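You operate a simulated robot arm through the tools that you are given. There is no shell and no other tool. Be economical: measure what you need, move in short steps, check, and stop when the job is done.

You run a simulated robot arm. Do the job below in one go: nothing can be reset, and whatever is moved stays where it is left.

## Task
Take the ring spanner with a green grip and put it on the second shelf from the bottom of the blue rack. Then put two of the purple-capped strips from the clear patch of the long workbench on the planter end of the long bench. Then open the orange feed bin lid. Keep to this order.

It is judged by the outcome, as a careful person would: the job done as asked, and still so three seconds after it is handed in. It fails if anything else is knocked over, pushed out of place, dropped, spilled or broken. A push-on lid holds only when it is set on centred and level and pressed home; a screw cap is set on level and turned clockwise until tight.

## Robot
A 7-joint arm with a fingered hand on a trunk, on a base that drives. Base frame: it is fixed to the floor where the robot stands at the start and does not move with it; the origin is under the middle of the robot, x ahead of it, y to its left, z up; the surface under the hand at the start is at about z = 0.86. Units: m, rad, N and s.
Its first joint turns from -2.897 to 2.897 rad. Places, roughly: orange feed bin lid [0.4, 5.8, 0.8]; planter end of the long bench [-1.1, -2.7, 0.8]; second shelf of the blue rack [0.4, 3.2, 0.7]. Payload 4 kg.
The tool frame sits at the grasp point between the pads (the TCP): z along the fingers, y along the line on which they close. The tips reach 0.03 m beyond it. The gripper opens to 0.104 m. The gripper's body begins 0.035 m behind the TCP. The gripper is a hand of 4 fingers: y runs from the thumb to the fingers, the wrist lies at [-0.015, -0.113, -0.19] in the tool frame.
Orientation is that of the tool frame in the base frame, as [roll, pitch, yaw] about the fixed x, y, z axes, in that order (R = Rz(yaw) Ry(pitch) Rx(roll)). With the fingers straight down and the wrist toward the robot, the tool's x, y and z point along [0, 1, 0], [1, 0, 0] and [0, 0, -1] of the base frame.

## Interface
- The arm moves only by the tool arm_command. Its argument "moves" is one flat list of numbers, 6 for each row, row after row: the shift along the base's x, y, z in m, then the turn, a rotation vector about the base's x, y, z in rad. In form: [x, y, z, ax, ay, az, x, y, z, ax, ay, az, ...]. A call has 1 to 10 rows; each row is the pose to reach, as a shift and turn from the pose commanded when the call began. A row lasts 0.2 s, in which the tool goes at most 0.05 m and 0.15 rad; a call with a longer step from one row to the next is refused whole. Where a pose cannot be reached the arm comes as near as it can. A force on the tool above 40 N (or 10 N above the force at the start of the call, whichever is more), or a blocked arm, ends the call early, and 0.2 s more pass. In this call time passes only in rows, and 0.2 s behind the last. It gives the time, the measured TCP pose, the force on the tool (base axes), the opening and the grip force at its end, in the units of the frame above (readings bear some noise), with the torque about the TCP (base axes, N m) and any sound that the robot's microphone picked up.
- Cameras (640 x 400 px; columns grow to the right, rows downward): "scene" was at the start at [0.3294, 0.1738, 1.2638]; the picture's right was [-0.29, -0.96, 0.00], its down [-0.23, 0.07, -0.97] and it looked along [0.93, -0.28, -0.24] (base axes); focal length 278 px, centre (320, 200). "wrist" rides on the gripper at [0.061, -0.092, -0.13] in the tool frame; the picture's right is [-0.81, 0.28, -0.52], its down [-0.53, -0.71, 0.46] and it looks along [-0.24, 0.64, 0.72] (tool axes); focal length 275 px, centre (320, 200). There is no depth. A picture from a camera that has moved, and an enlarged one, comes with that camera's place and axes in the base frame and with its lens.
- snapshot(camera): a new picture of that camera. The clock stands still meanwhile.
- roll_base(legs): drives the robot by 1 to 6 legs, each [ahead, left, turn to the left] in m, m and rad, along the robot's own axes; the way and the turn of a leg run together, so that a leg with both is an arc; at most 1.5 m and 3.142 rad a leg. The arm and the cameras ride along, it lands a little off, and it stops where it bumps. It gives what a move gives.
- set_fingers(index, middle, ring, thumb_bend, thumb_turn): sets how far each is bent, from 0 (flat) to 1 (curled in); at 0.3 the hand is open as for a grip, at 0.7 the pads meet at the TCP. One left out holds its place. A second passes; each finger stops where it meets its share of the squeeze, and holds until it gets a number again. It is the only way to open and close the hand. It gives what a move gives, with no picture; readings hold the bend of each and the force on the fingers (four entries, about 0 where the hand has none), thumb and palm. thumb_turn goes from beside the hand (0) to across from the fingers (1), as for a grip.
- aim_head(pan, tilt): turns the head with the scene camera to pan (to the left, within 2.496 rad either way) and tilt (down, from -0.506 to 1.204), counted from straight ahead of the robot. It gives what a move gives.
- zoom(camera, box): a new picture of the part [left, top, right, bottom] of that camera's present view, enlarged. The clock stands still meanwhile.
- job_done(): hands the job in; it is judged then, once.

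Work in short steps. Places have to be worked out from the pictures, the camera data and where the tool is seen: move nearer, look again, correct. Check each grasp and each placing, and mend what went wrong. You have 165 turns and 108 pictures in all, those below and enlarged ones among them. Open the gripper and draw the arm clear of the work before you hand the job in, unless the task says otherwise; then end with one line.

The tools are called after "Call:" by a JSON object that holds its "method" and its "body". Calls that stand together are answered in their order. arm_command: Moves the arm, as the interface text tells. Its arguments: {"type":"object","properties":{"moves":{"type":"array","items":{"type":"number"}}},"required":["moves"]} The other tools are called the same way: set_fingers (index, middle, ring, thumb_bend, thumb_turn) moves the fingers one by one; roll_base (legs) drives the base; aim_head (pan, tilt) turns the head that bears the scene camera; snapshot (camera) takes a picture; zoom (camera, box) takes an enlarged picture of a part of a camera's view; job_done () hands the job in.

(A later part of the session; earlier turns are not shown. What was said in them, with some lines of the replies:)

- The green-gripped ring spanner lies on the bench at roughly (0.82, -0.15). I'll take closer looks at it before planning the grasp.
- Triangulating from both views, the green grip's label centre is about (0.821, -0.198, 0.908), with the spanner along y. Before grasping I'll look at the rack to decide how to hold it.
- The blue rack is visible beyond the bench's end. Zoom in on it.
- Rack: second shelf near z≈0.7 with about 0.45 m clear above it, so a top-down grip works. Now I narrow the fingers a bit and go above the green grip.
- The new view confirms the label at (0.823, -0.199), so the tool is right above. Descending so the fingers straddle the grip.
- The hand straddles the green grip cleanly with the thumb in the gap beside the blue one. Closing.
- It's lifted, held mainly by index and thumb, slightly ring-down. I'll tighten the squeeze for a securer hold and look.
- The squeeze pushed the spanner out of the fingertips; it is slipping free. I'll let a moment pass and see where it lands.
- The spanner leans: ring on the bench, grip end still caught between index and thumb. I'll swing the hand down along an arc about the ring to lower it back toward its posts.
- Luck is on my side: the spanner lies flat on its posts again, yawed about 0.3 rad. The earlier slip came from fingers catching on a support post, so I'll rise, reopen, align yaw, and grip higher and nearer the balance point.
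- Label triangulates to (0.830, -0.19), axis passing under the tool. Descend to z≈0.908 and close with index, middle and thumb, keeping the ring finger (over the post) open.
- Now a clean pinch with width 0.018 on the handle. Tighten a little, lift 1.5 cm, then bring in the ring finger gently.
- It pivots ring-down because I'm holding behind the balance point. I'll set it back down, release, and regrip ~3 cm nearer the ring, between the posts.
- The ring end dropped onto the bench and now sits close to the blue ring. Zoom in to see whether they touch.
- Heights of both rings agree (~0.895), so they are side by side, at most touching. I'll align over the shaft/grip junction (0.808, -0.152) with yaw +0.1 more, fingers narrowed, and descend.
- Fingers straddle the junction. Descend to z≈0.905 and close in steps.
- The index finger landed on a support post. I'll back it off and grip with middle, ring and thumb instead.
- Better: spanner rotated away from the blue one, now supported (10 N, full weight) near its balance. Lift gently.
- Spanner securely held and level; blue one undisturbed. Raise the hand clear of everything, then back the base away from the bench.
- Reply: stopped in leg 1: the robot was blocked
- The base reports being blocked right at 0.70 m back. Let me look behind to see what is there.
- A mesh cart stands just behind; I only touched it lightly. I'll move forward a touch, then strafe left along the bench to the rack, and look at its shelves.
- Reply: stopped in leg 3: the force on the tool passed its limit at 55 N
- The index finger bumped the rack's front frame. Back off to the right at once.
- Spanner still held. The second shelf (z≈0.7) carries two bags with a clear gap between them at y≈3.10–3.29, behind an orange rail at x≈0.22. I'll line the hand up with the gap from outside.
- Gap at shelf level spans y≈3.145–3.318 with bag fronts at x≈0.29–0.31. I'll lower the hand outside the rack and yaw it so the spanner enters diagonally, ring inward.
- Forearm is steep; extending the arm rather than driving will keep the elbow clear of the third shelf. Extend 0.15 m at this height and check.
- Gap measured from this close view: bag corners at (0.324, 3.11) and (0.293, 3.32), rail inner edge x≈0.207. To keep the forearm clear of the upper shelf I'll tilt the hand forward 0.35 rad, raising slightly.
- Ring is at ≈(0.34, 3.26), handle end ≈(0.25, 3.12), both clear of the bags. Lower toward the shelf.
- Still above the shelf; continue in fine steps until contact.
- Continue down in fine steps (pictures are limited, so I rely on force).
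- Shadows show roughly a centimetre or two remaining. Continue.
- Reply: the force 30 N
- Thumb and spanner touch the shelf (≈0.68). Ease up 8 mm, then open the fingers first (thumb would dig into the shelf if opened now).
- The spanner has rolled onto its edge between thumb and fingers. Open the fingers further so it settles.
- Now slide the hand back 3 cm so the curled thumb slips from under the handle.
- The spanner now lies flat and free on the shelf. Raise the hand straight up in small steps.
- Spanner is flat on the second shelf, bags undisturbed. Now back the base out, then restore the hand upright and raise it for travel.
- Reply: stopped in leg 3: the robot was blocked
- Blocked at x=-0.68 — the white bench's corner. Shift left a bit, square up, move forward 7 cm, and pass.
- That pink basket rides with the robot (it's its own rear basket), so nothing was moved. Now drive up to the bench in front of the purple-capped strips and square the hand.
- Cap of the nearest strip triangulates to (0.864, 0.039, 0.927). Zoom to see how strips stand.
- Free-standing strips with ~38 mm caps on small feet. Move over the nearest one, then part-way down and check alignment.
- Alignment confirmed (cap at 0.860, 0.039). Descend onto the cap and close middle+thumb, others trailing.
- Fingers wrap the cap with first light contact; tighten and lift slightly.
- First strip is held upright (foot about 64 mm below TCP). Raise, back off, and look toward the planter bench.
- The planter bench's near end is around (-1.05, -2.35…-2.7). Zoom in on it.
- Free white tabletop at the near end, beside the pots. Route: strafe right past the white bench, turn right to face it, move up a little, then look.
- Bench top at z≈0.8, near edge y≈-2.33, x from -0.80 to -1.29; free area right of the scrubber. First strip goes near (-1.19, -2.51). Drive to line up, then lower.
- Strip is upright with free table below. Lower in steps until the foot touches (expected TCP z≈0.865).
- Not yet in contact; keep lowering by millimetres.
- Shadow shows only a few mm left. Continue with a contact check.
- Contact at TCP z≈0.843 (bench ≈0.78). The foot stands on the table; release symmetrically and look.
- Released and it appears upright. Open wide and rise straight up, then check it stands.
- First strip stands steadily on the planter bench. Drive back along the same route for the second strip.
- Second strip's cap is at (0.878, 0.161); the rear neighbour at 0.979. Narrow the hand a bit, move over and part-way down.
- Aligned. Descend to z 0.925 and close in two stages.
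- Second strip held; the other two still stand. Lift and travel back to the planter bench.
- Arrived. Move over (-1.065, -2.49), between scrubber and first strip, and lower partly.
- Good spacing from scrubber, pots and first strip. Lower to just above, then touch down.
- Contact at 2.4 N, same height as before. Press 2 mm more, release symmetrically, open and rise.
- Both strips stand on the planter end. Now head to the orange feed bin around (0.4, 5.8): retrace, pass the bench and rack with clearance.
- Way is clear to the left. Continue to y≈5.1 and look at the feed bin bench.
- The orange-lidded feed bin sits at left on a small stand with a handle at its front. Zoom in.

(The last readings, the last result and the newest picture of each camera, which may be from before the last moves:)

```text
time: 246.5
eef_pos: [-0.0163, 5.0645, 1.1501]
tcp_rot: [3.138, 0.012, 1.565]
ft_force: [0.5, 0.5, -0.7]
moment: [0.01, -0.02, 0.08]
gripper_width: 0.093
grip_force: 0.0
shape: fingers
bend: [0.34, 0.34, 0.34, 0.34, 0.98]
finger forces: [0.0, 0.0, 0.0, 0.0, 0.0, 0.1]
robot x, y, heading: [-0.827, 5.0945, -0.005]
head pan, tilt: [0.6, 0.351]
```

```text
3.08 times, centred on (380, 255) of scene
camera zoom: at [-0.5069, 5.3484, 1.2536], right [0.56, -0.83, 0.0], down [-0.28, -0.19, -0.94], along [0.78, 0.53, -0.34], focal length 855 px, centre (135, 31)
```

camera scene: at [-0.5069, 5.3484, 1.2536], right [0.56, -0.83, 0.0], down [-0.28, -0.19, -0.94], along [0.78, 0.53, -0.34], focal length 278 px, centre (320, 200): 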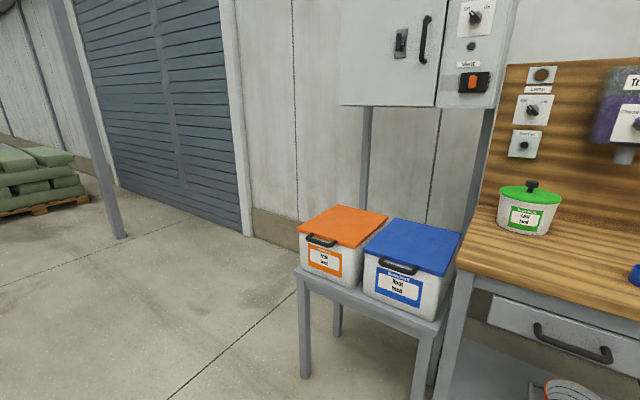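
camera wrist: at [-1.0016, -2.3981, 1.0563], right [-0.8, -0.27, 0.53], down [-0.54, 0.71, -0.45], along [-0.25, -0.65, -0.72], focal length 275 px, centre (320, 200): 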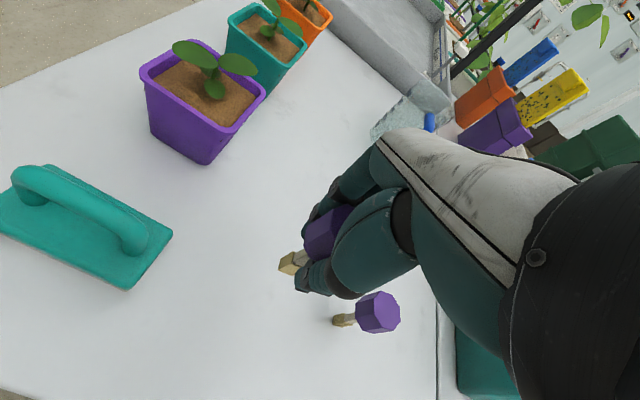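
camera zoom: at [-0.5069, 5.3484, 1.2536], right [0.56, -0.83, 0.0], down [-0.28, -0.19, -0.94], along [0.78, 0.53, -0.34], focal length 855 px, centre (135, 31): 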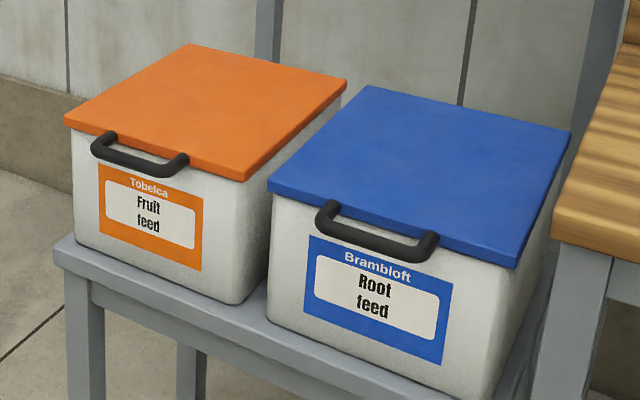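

Lid: hinge side at the back (x≈0.525), front edge x≈0.22, y 5.71–5.95, z≈0.8; handle bar near (0.19, 5.83). I'll lift it from below with the fingers: drive to line up, then tilt the hand forward and lower it in the free space in front.

Call:
{"method": "roll_base", "body": {"legs": [[0, 0.77, 0.005]]}}

Call:
{"method": "arm_command", "body": {"moves": [0, 0, -0.042, 0, -0.1, 0, 0, 0, -0.084, 0, -0.2, 0, 0, 0, -0.126, 0, -0.3, 0, 0, 0, -0.168, 0, -0.4, 0, 0, 0, -0.21, 0, -0.5, 0, 0, 0, -0.252, 0, -0.6, 0, 0, 0, -0.294, 0, -0.7, 0, 0, 0, -0.336, 0, -0.8, 0, 0, 0, -0.378, 0, -0.9, 0, 0, 0, -0.42, 0, -1.0, 0]}}

Call:
{"method": "aim_head", "body": {"pan": -0.1, "tilt": 0.5}}

Call:
{"method": "snapshot", "body": {"camera": "scene"}}

Call:
{"method": "snapshot", "body": {"camera": "wrist"}}

```text
time: 250.7
eef_pos: [-0.0094, 5.8368, 1.1499]
tcp_rot: [3.138, 0.011, 1.565]
ft_force: [-0.1, -0.3, 1.1]
moment: [0.02, -0.06, 0.02]
gripper_width: 0.0927
grip_force: 0.0
shape: fingers
bend: [0.34, 0.34, 0.34, 0.34, 0.98]
finger forces: [0.0, 0.0, 0.0, 0.1, 0.0, 0.0]
robot x, y, heading: [-0.8221, 5.8669, -0.009]
head pan, tilt: [0.6, 0.351]
```

```text
time: 252.9
eef_pos: [-0.0091, 5.8367, 0.7316]
tcp_rot: [2.134, 0.003, 1.556]
ft_force: [0.4, -0.4, 0.9]
moment: [0.04, -0.03, -0.02]
gripper_width: 0.0929
grip_force: 0.0
shape: fingers
bend: [0.34, 0.34, 0.34, 0.34, 0.98]
finger forces: [0.1, 0.0, 0.1, 0.0, 0.1, 0.0]
robot x, y, heading: [-0.8194, 5.8681, -0.003]
head pan, tilt: [0.6, 0.351]
```

```text
time: 253.9
eef_pos: [-0.0104, 5.8355, 0.7316]
tcp_rot: [2.138, 0.003, 1.557]
ft_force: [0.4, 1.3, 0.5]
moment: [-0.03, -0.01, 0.0]
gripper_width: 0.0929
grip_force: 0.0
shape: fingers
bend: [0.34, 0.34, 0.34, 0.34, 0.98]
finger forces: [0.1, 0.0, 0.0, 0.0, 0.1, 0.0]
robot x, y, heading: [-0.8212, 5.8707, -0.007]
head pan, tilt: [-0.099, 0.499]
```

```text
20 pictures are left
camera scene: at [-0.4883, 6.0585, 1.24], right [-0.1, -0.99, 0.0], down [-0.48, 0.05, -0.88], along [0.87, -0.09, -0.48], focal length 278 px, centre (320, 200)
```

scene: 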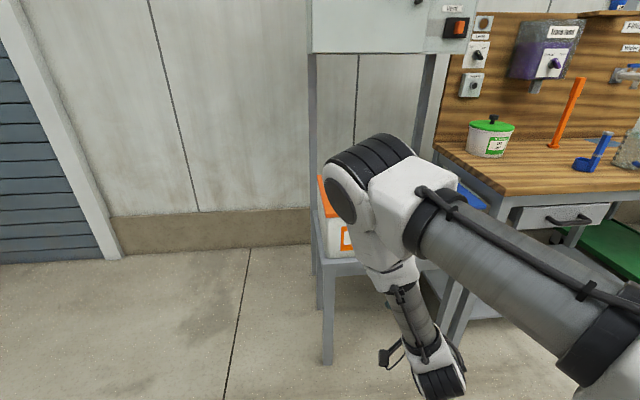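

```text
19 pictures are left
camera wrist: at [-0.1676, 5.8989, 0.7244], right [-0.3, -0.81, 0.51], down [-0.01, -0.54, -0.84], along [0.95, -0.26, 0.15], focal length 275 px, centre (320, 200)
```

wrist: 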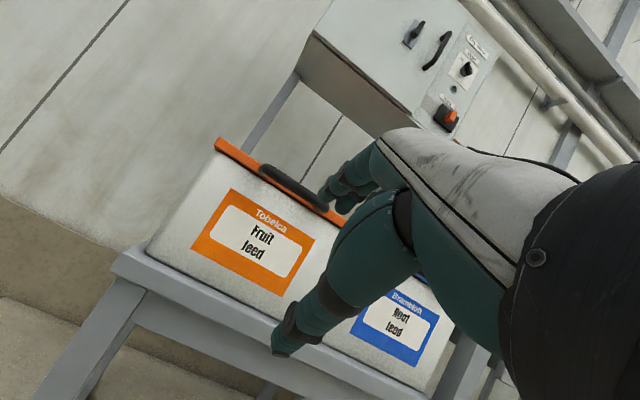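

Refined: handle bar at ≈(0.23, 5.84, 0.775), lid front x≈0.26, hinge x≈0.58. Lower the fingertips to about 0.73, then drive 0.2 m forward so they go under the bar.

Call:
{"method": "arm_command", "body": {"moves": [0, 0.003, -0.02, 0, 0, 0, 0, 0.005, -0.045, 0, 0, 0]}}

Call:
{"method": "roll_base", "body": {"legs": [[0.18, 0, 0.0]]}}

Call:
{"method": "snapshot", "body": {"camera": "wrist"}}

Call:
{"method": "snapshot", "body": {"camera": "scene"}}

```text
time: 254.5
eef_pos: [-0.0099, 5.8418, 0.6845]
tcp_rot: [2.138, 0.002, 1.557]
ft_force: [-0.8, -1.2, 0.2]
moment: [0.01, 0.05, 0.0]
gripper_width: 0.0933
grip_force: 0.2
shape: fingers
bend: [0.34, 0.34, 0.34, 0.34, 0.98]
finger forces: [0.0, 0.0, 0.0, 0.0, 0.0, 0.0]
robot x, y, heading: [-0.8202, 5.8685, -0.013]
head pan, tilt: [-0.099, 0.499]
```

```text
time: 256.0
eef_pos: [0.1701, 5.8411, 0.6842]
tcp_rot: [2.138, 0.003, 1.558]
ft_force: [-0.1, -0.2, 0.8]
moment: [0.04, 0.01, 0.02]
gripper_width: 0.093
grip_force: 0.2
shape: fingers
bend: [0.34, 0.34, 0.34, 0.34, 0.98]
finger forces: [0.0, 0.0, 0.0, 0.1, 0.1, 0.1]
robot x, y, heading: [-0.642, 5.8678, -0.005]
head pan, tilt: [-0.099, 0.499]
```

```text
18 pictures are left
camera wrist: at [0.0116, 5.9037, 0.678], right [-0.3, -0.81, 0.51], down [-0.01, -0.54, -0.84], along [0.95, -0.26, 0.16], focal length 275 px, centre (320, 200)
```

wrist: 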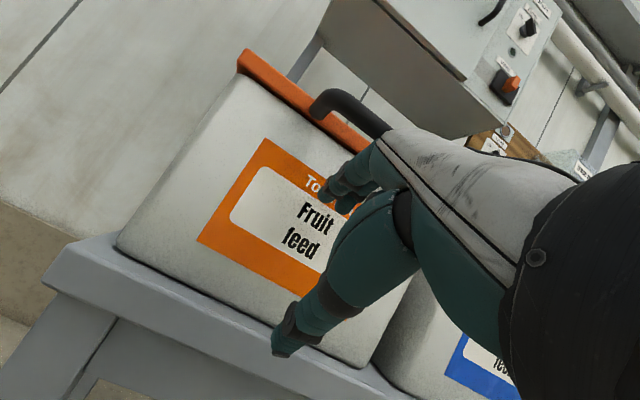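

```text
17 pictures are left
camera scene: at [-0.3088, 6.0576, 1.2399], right [-0.1, -0.99, 0.0], down [-0.48, 0.05, -0.88], along [0.87, -0.09, -0.48], focal length 278 px, centre (320, 200)
```

scene: 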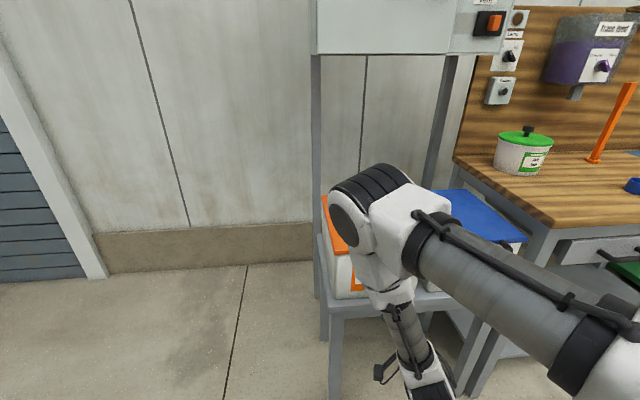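

Fingertips are under the bar (bar z≈0.785). Advance 2.5 cm and raise along the hinge arc.

Call:
{"method": "arm_command", "body": {"moves": [0.012, 0, 0, 0, 0, 0, 0.025, 0, 0, 0, 0, 0, 0.025, 0, 0.03, 0, 0, 0, 0.027, 0, 0.06, 0, 0, 0, 0.031, 0, 0.09, 0, 0, 0, 0.037, 0, 0.12, 0, 0, 0]}}

Call:
{"method": "snapshot", "body": {"camera": "wrist"}}

```text
time: 257.4
eef_pos: [0.208, 5.8426, 0.8057]
tcp_rot: [2.136, 0.003, 1.557]
ft_force: [1.5, -0.8, -1.8]
moment: [0.07, 0.05, 0.01]
gripper_width: 0.093
grip_force: 1.2
shape: fingers
bend: [0.34, 0.35, 0.34, 0.34, 0.98]
finger forces: [0.1, 2.3, 0.0, 0.0, 0.1, 0.0]
robot x, y, heading: [-0.6377, 5.8703, -0.004]
head pan, tilt: [-0.099, 0.499]
```

```text
16 pictures are left
camera wrist: at [0.0499, 5.9046, 0.7986], right [-0.3, -0.81, 0.51], down [-0.01, -0.53, -0.84], along [0.95, -0.26, 0.16], focal length 275 px, centre (320, 200)
```

wrist: 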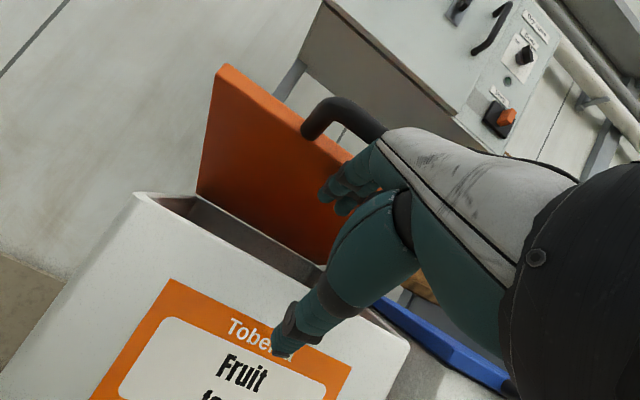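

The lid is lifting on its hinge. Continue along the arc to about 45°.

Call:
{"method": "arm_command", "body": {"moves": [0.013, 0, 0.04, 0, 0, 0, 0.035, 0, 0.083, 0, 0, 0, 0.048, 0, 0.103, 0, 0, 0, 0.062, 0, 0.122, 0, 0, 0, 0.08, 0, 0.142, 0, 0, 0, 0.095, 0, 0.156, 0, 0, 0]}}

Call:
{"method": "snapshot", "body": {"camera": "wrist"}}

Call:
{"method": "snapshot", "body": {"camera": "scene"}}

```text
time: 258.8
eef_pos: [0.3032, 5.8412, 0.963]
tcp_rot: [2.138, 0.003, 1.558]
ft_force: [-1.7, 0.0, -0.5]
moment: [0.02, -0.04, -0.02]
gripper_width: 0.0929
grip_force: 0.8
shape: fingers
bend: [0.34, 0.35, 0.34, 0.34, 0.98]
finger forces: [0.1, 1.6, 0.1, 0.0, 0.1, 0.0]
robot x, y, heading: [-0.6437, 5.8647, -0.009]
head pan, tilt: [-0.099, 0.499]
```

```text
15 pictures are left
camera wrist: at [0.1439, 5.9034, 0.9544], right [-0.3, -0.81, 0.51], down [-0.01, -0.53, -0.84], along [0.95, -0.26, 0.15], focal length 275 px, centre (320, 200)
```

wrist: 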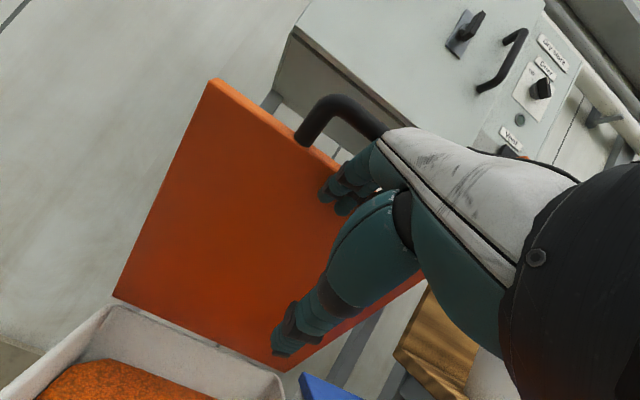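

```text
14 pictures are left
camera scene: at [-0.3089, 6.0575, 1.2399], right [-0.1, -0.99, 0.0], down [-0.48, 0.05, -0.88], along [0.87, -0.09, -0.48], focal length 278 px, centre (320, 200)
```

scene: 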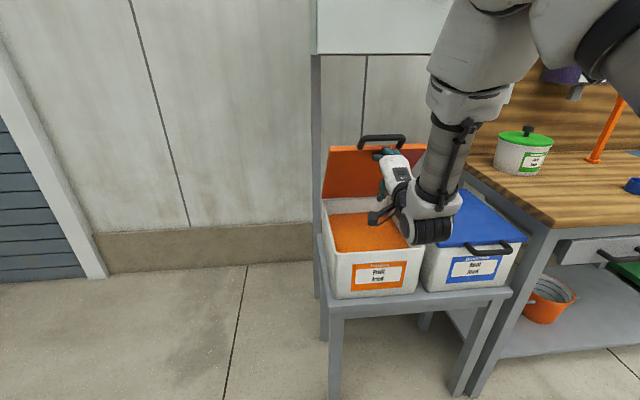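

Lid is around 45° and rising freely. Continue the arc by arm to ~60°, then use the base to push it past vertical.

Call:
{"method": "arm_command", "body": {"moves": [0.02, 0, 0.02, 0, 0, 0, 0.045, 0, 0.04, 0, 0, 0, 0.072, 0, 0.055, 0, 0, 0]}}

Call:
{"method": "roll_base", "body": {"legs": [[0.08, 0, 0]]}}

Call:
{"method": "snapshot", "body": {"camera": "scene"}}

```text
time: 259.6
eef_pos: [0.3739, 5.8431, 1.0158]
tcp_rot: [2.138, 0.003, 1.558]
ft_force: [0.0, -1.1, 0.6]
moment: [0.01, -0.03, 0.01]
gripper_width: 0.0922
grip_force: 0.3
shape: fingers
bend: [0.35, 0.34, 0.34, 0.34, 0.98]
finger forces: [1.0, 0.1, 0.0, 0.0, 0.0, 0.1]
robot x, y, heading: [-0.6358, 5.8641, -0.007]
head pan, tilt: [-0.099, 0.499]
```

```text
time: 260.7
eef_pos: [0.453, 5.8419, 1.0158]
tcp_rot: [2.139, 0.003, 1.559]
ft_force: [0.9, -0.4, 0.1]
moment: [0.01, -0.02, 0.03]
gripper_width: 0.0929
grip_force: 0.1
shape: fingers
bend: [0.34, 0.34, 0.34, 0.34, 0.98]
finger forces: [0.0, 0.2, 0.1, 0.0, 0.0, 0.1]
robot x, y, heading: [-0.5638, 5.8673, -0.004]
head pan, tilt: [-0.099, 0.499]
```

```text
13 pictures are left
camera scene: at [-0.2289, 6.0571, 1.2399], right [-0.11, -0.99, 0.0], down [-0.48, 0.05, -0.88], along [0.87, -0.09, -0.48], focal length 278 px, centre (320, 200)
```

scene: 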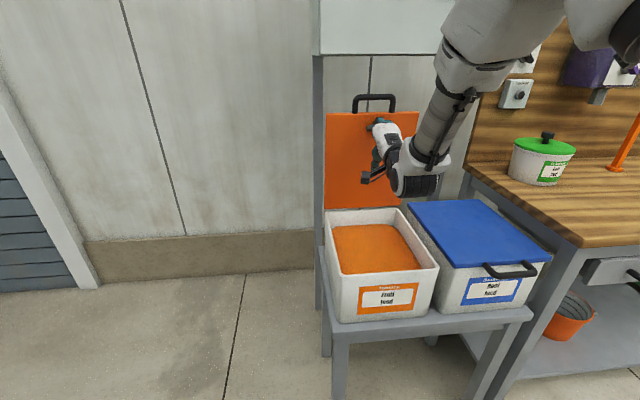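

Lid now almost vertical. Push another 8 cm forward to take it past vertical, watching force.

Call:
{"method": "roll_base", "body": {"legs": [[0.05, 0, 0]]}}

Call:
{"method": "roll_base", "body": {"legs": [[0.04, 0, 0]]}}

Call:
{"method": "snapshot", "body": {"camera": "scene"}}

```text
time: 261.6
eef_pos: [0.5037, 5.8429, 1.0151]
tcp_rot: [2.14, 0.003, 1.558]
ft_force: [0.0, 0.5, 0.3]
moment: [-0.01, -0.01, -0.01]
gripper_width: 0.0929
grip_force: 0.0
shape: fingers
bend: [0.34, 0.34, 0.34, 0.34, 0.98]
finger forces: [0.0, 0.1, 0.1, 0.0, 0.0, 0.0]
robot x, y, heading: [-0.5072, 5.8687, -0.007]
head pan, tilt: [-0.099, 0.499]
```

```text
time: 262.5
eef_pos: [0.544, 5.8426, 1.0159]
tcp_rot: [2.137, 0.003, 1.559]
ft_force: [-0.2, -0.5, -0.1]
moment: [0.02, 0.0, -0.01]
gripper_width: 0.0932
grip_force: 0.1
shape: fingers
bend: [0.34, 0.34, 0.34, 0.34, 0.98]
finger forces: [0.0, 0.0, 0.1, 0.0, 0.0, 0.0]
robot x, y, heading: [-0.4726, 5.8701, -0.008]
head pan, tilt: [-0.099, 0.499]
```

```text
12 pictures are left
camera scene: at [-0.1387, 6.0568, 1.2399], right [-0.1, -0.99, 0.0], down [-0.48, 0.05, -0.88], along [0.87, -0.09, -0.48], focal length 278 px, centre (320, 200)
```

scene: 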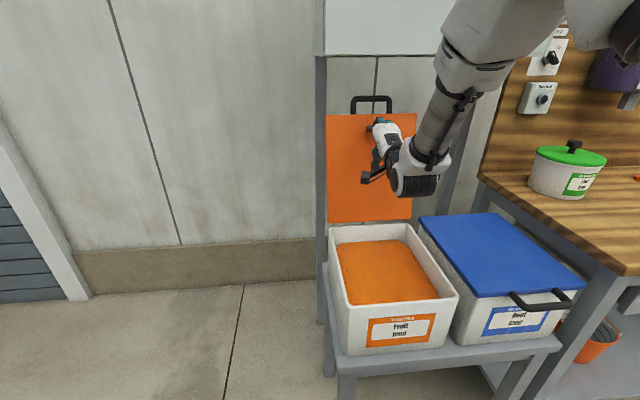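

No force on the fingers: the lid has gone over and rests open on its own. Draw the hand back and verify.

Call:
{"method": "roll_base", "body": {"legs": [[-0.3, 0, 0]]}}

Call:
{"method": "snapshot", "body": {"camera": "scene"}}

Call:
{"method": "snapshot", "body": {"camera": "wrist"}}

```text
time: 264.5
eef_pos: [0.2451, 5.8433, 1.015]
tcp_rot: [2.139, 0.002, 1.558]
ft_force: [0.3, 0.2, -0.1]
moment: [0.01, -0.04, 0.0]
gripper_width: 0.0927
grip_force: 0.1
shape: fingers
bend: [0.34, 0.34, 0.34, 0.34, 0.98]
finger forces: [0.0, 0.1, 0.1, 0.1, 0.1, 0.1]
robot x, y, heading: [-0.7681, 5.8673, -0.003]
head pan, tilt: [-0.099, 0.499]
```

```text
11 pictures are left
camera scene: at [-0.4376, 6.0583, 1.2399], right [-0.1, -0.99, 0.0], down [-0.48, 0.05, -0.88], along [0.87, -0.09, -0.48], focal length 278 px, centre (320, 200)
```

scene: 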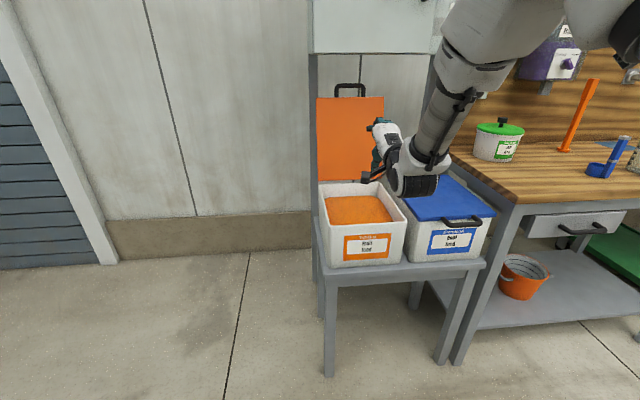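

```text
10 pictures are left
camera wrist: at [0.0868, 5.9056, 1.0083], right [-0.3, -0.81, 0.51], down [-0.01, -0.53, -0.84], along [0.95, -0.26, 0.16], focal length 275 px, centre (320, 200)
```

wrist: 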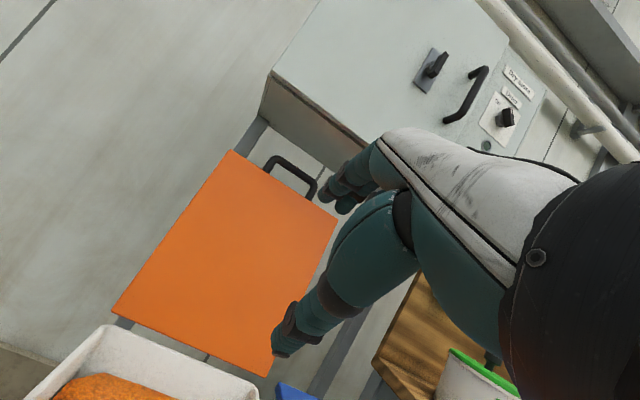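

The lid stays open by itself. Draw back clear and take a final check picture.

Call:
{"method": "roll_base", "body": {"legs": [[-0.3, 0, 0]]}}

Call:
{"method": "set_fingers", "body": {"index": 0.3, "middle": 0.3, "ring": 0.3, "thumb_bend": 0.3}}

Call:
{"method": "zoom", "body": {"camera": "scene", "box": [240, 40, 440, 240]}}

```text
time: 266.6
eef_pos: [-0.0561, 5.8449, 1.0158]
tcp_rot: [2.139, 0.003, 1.556]
ft_force: [-0.2, 0.4, -0.1]
moment: [-0.01, -0.02, -0.03]
gripper_width: 0.0928
grip_force: 0.0
shape: fingers
bend: [0.34, 0.34, 0.34, 0.34, 0.98]
finger forces: [0.0, 0.0, 0.0, 0.0, 0.0, 0.0]
robot x, y, heading: [-1.0676, 5.8696, -0.009]
head pan, tilt: [-0.099, 0.499]
```

```text
time: 267.6
eef_pos: [-0.0555, 5.8445, 1.015]
tcp_rot: [2.139, 0.002, 1.558]
ft_force: [0.4, -0.3, 0.0]
moment: [0.02, 0.0, -0.02]
gripper_width: 0.1027
grip_force: 0.1
shape: fingers
bend: [0.3, 0.3, 0.3, 0.3, 0.98]
finger forces: [0.1, 0.0, 0.0, 0.0, 0.1, 0.0]
robot x, y, heading: [-1.0687, 5.8672, -0.008]
head pan, tilt: [-0.099, 0.499]
```

```text
2.00 times, centred on (340, 140) of scene
camera zoom: at [-0.7383, 6.0599, 1.2399], right [-0.1, -0.99, 0.0], down [-0.48, 0.05, -0.88], along [0.87, -0.09, -0.48], focal length 556 px, centre (280, 320)
```

zoom: 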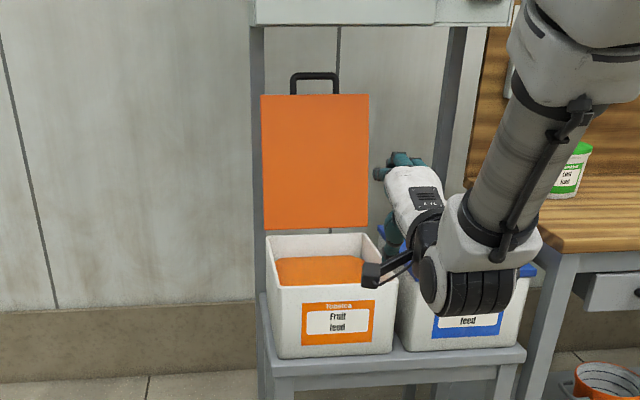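

The lid is open and stable, the arm is clear and the hand is open. Handing in.

Call:
{"method": "job_done", "body": {}}

```text
The job is handed in.
```

The green-gripped ring spanner is on the second shelf of the blue rack, two purple-capped strips stand on the planter end of the long bench, and the orange feed bin lid is open; along the way the spanner slipped about 10 cm back onto its posts, and the hand and base bumped the rack frame and the white bench, with no displacement seen.
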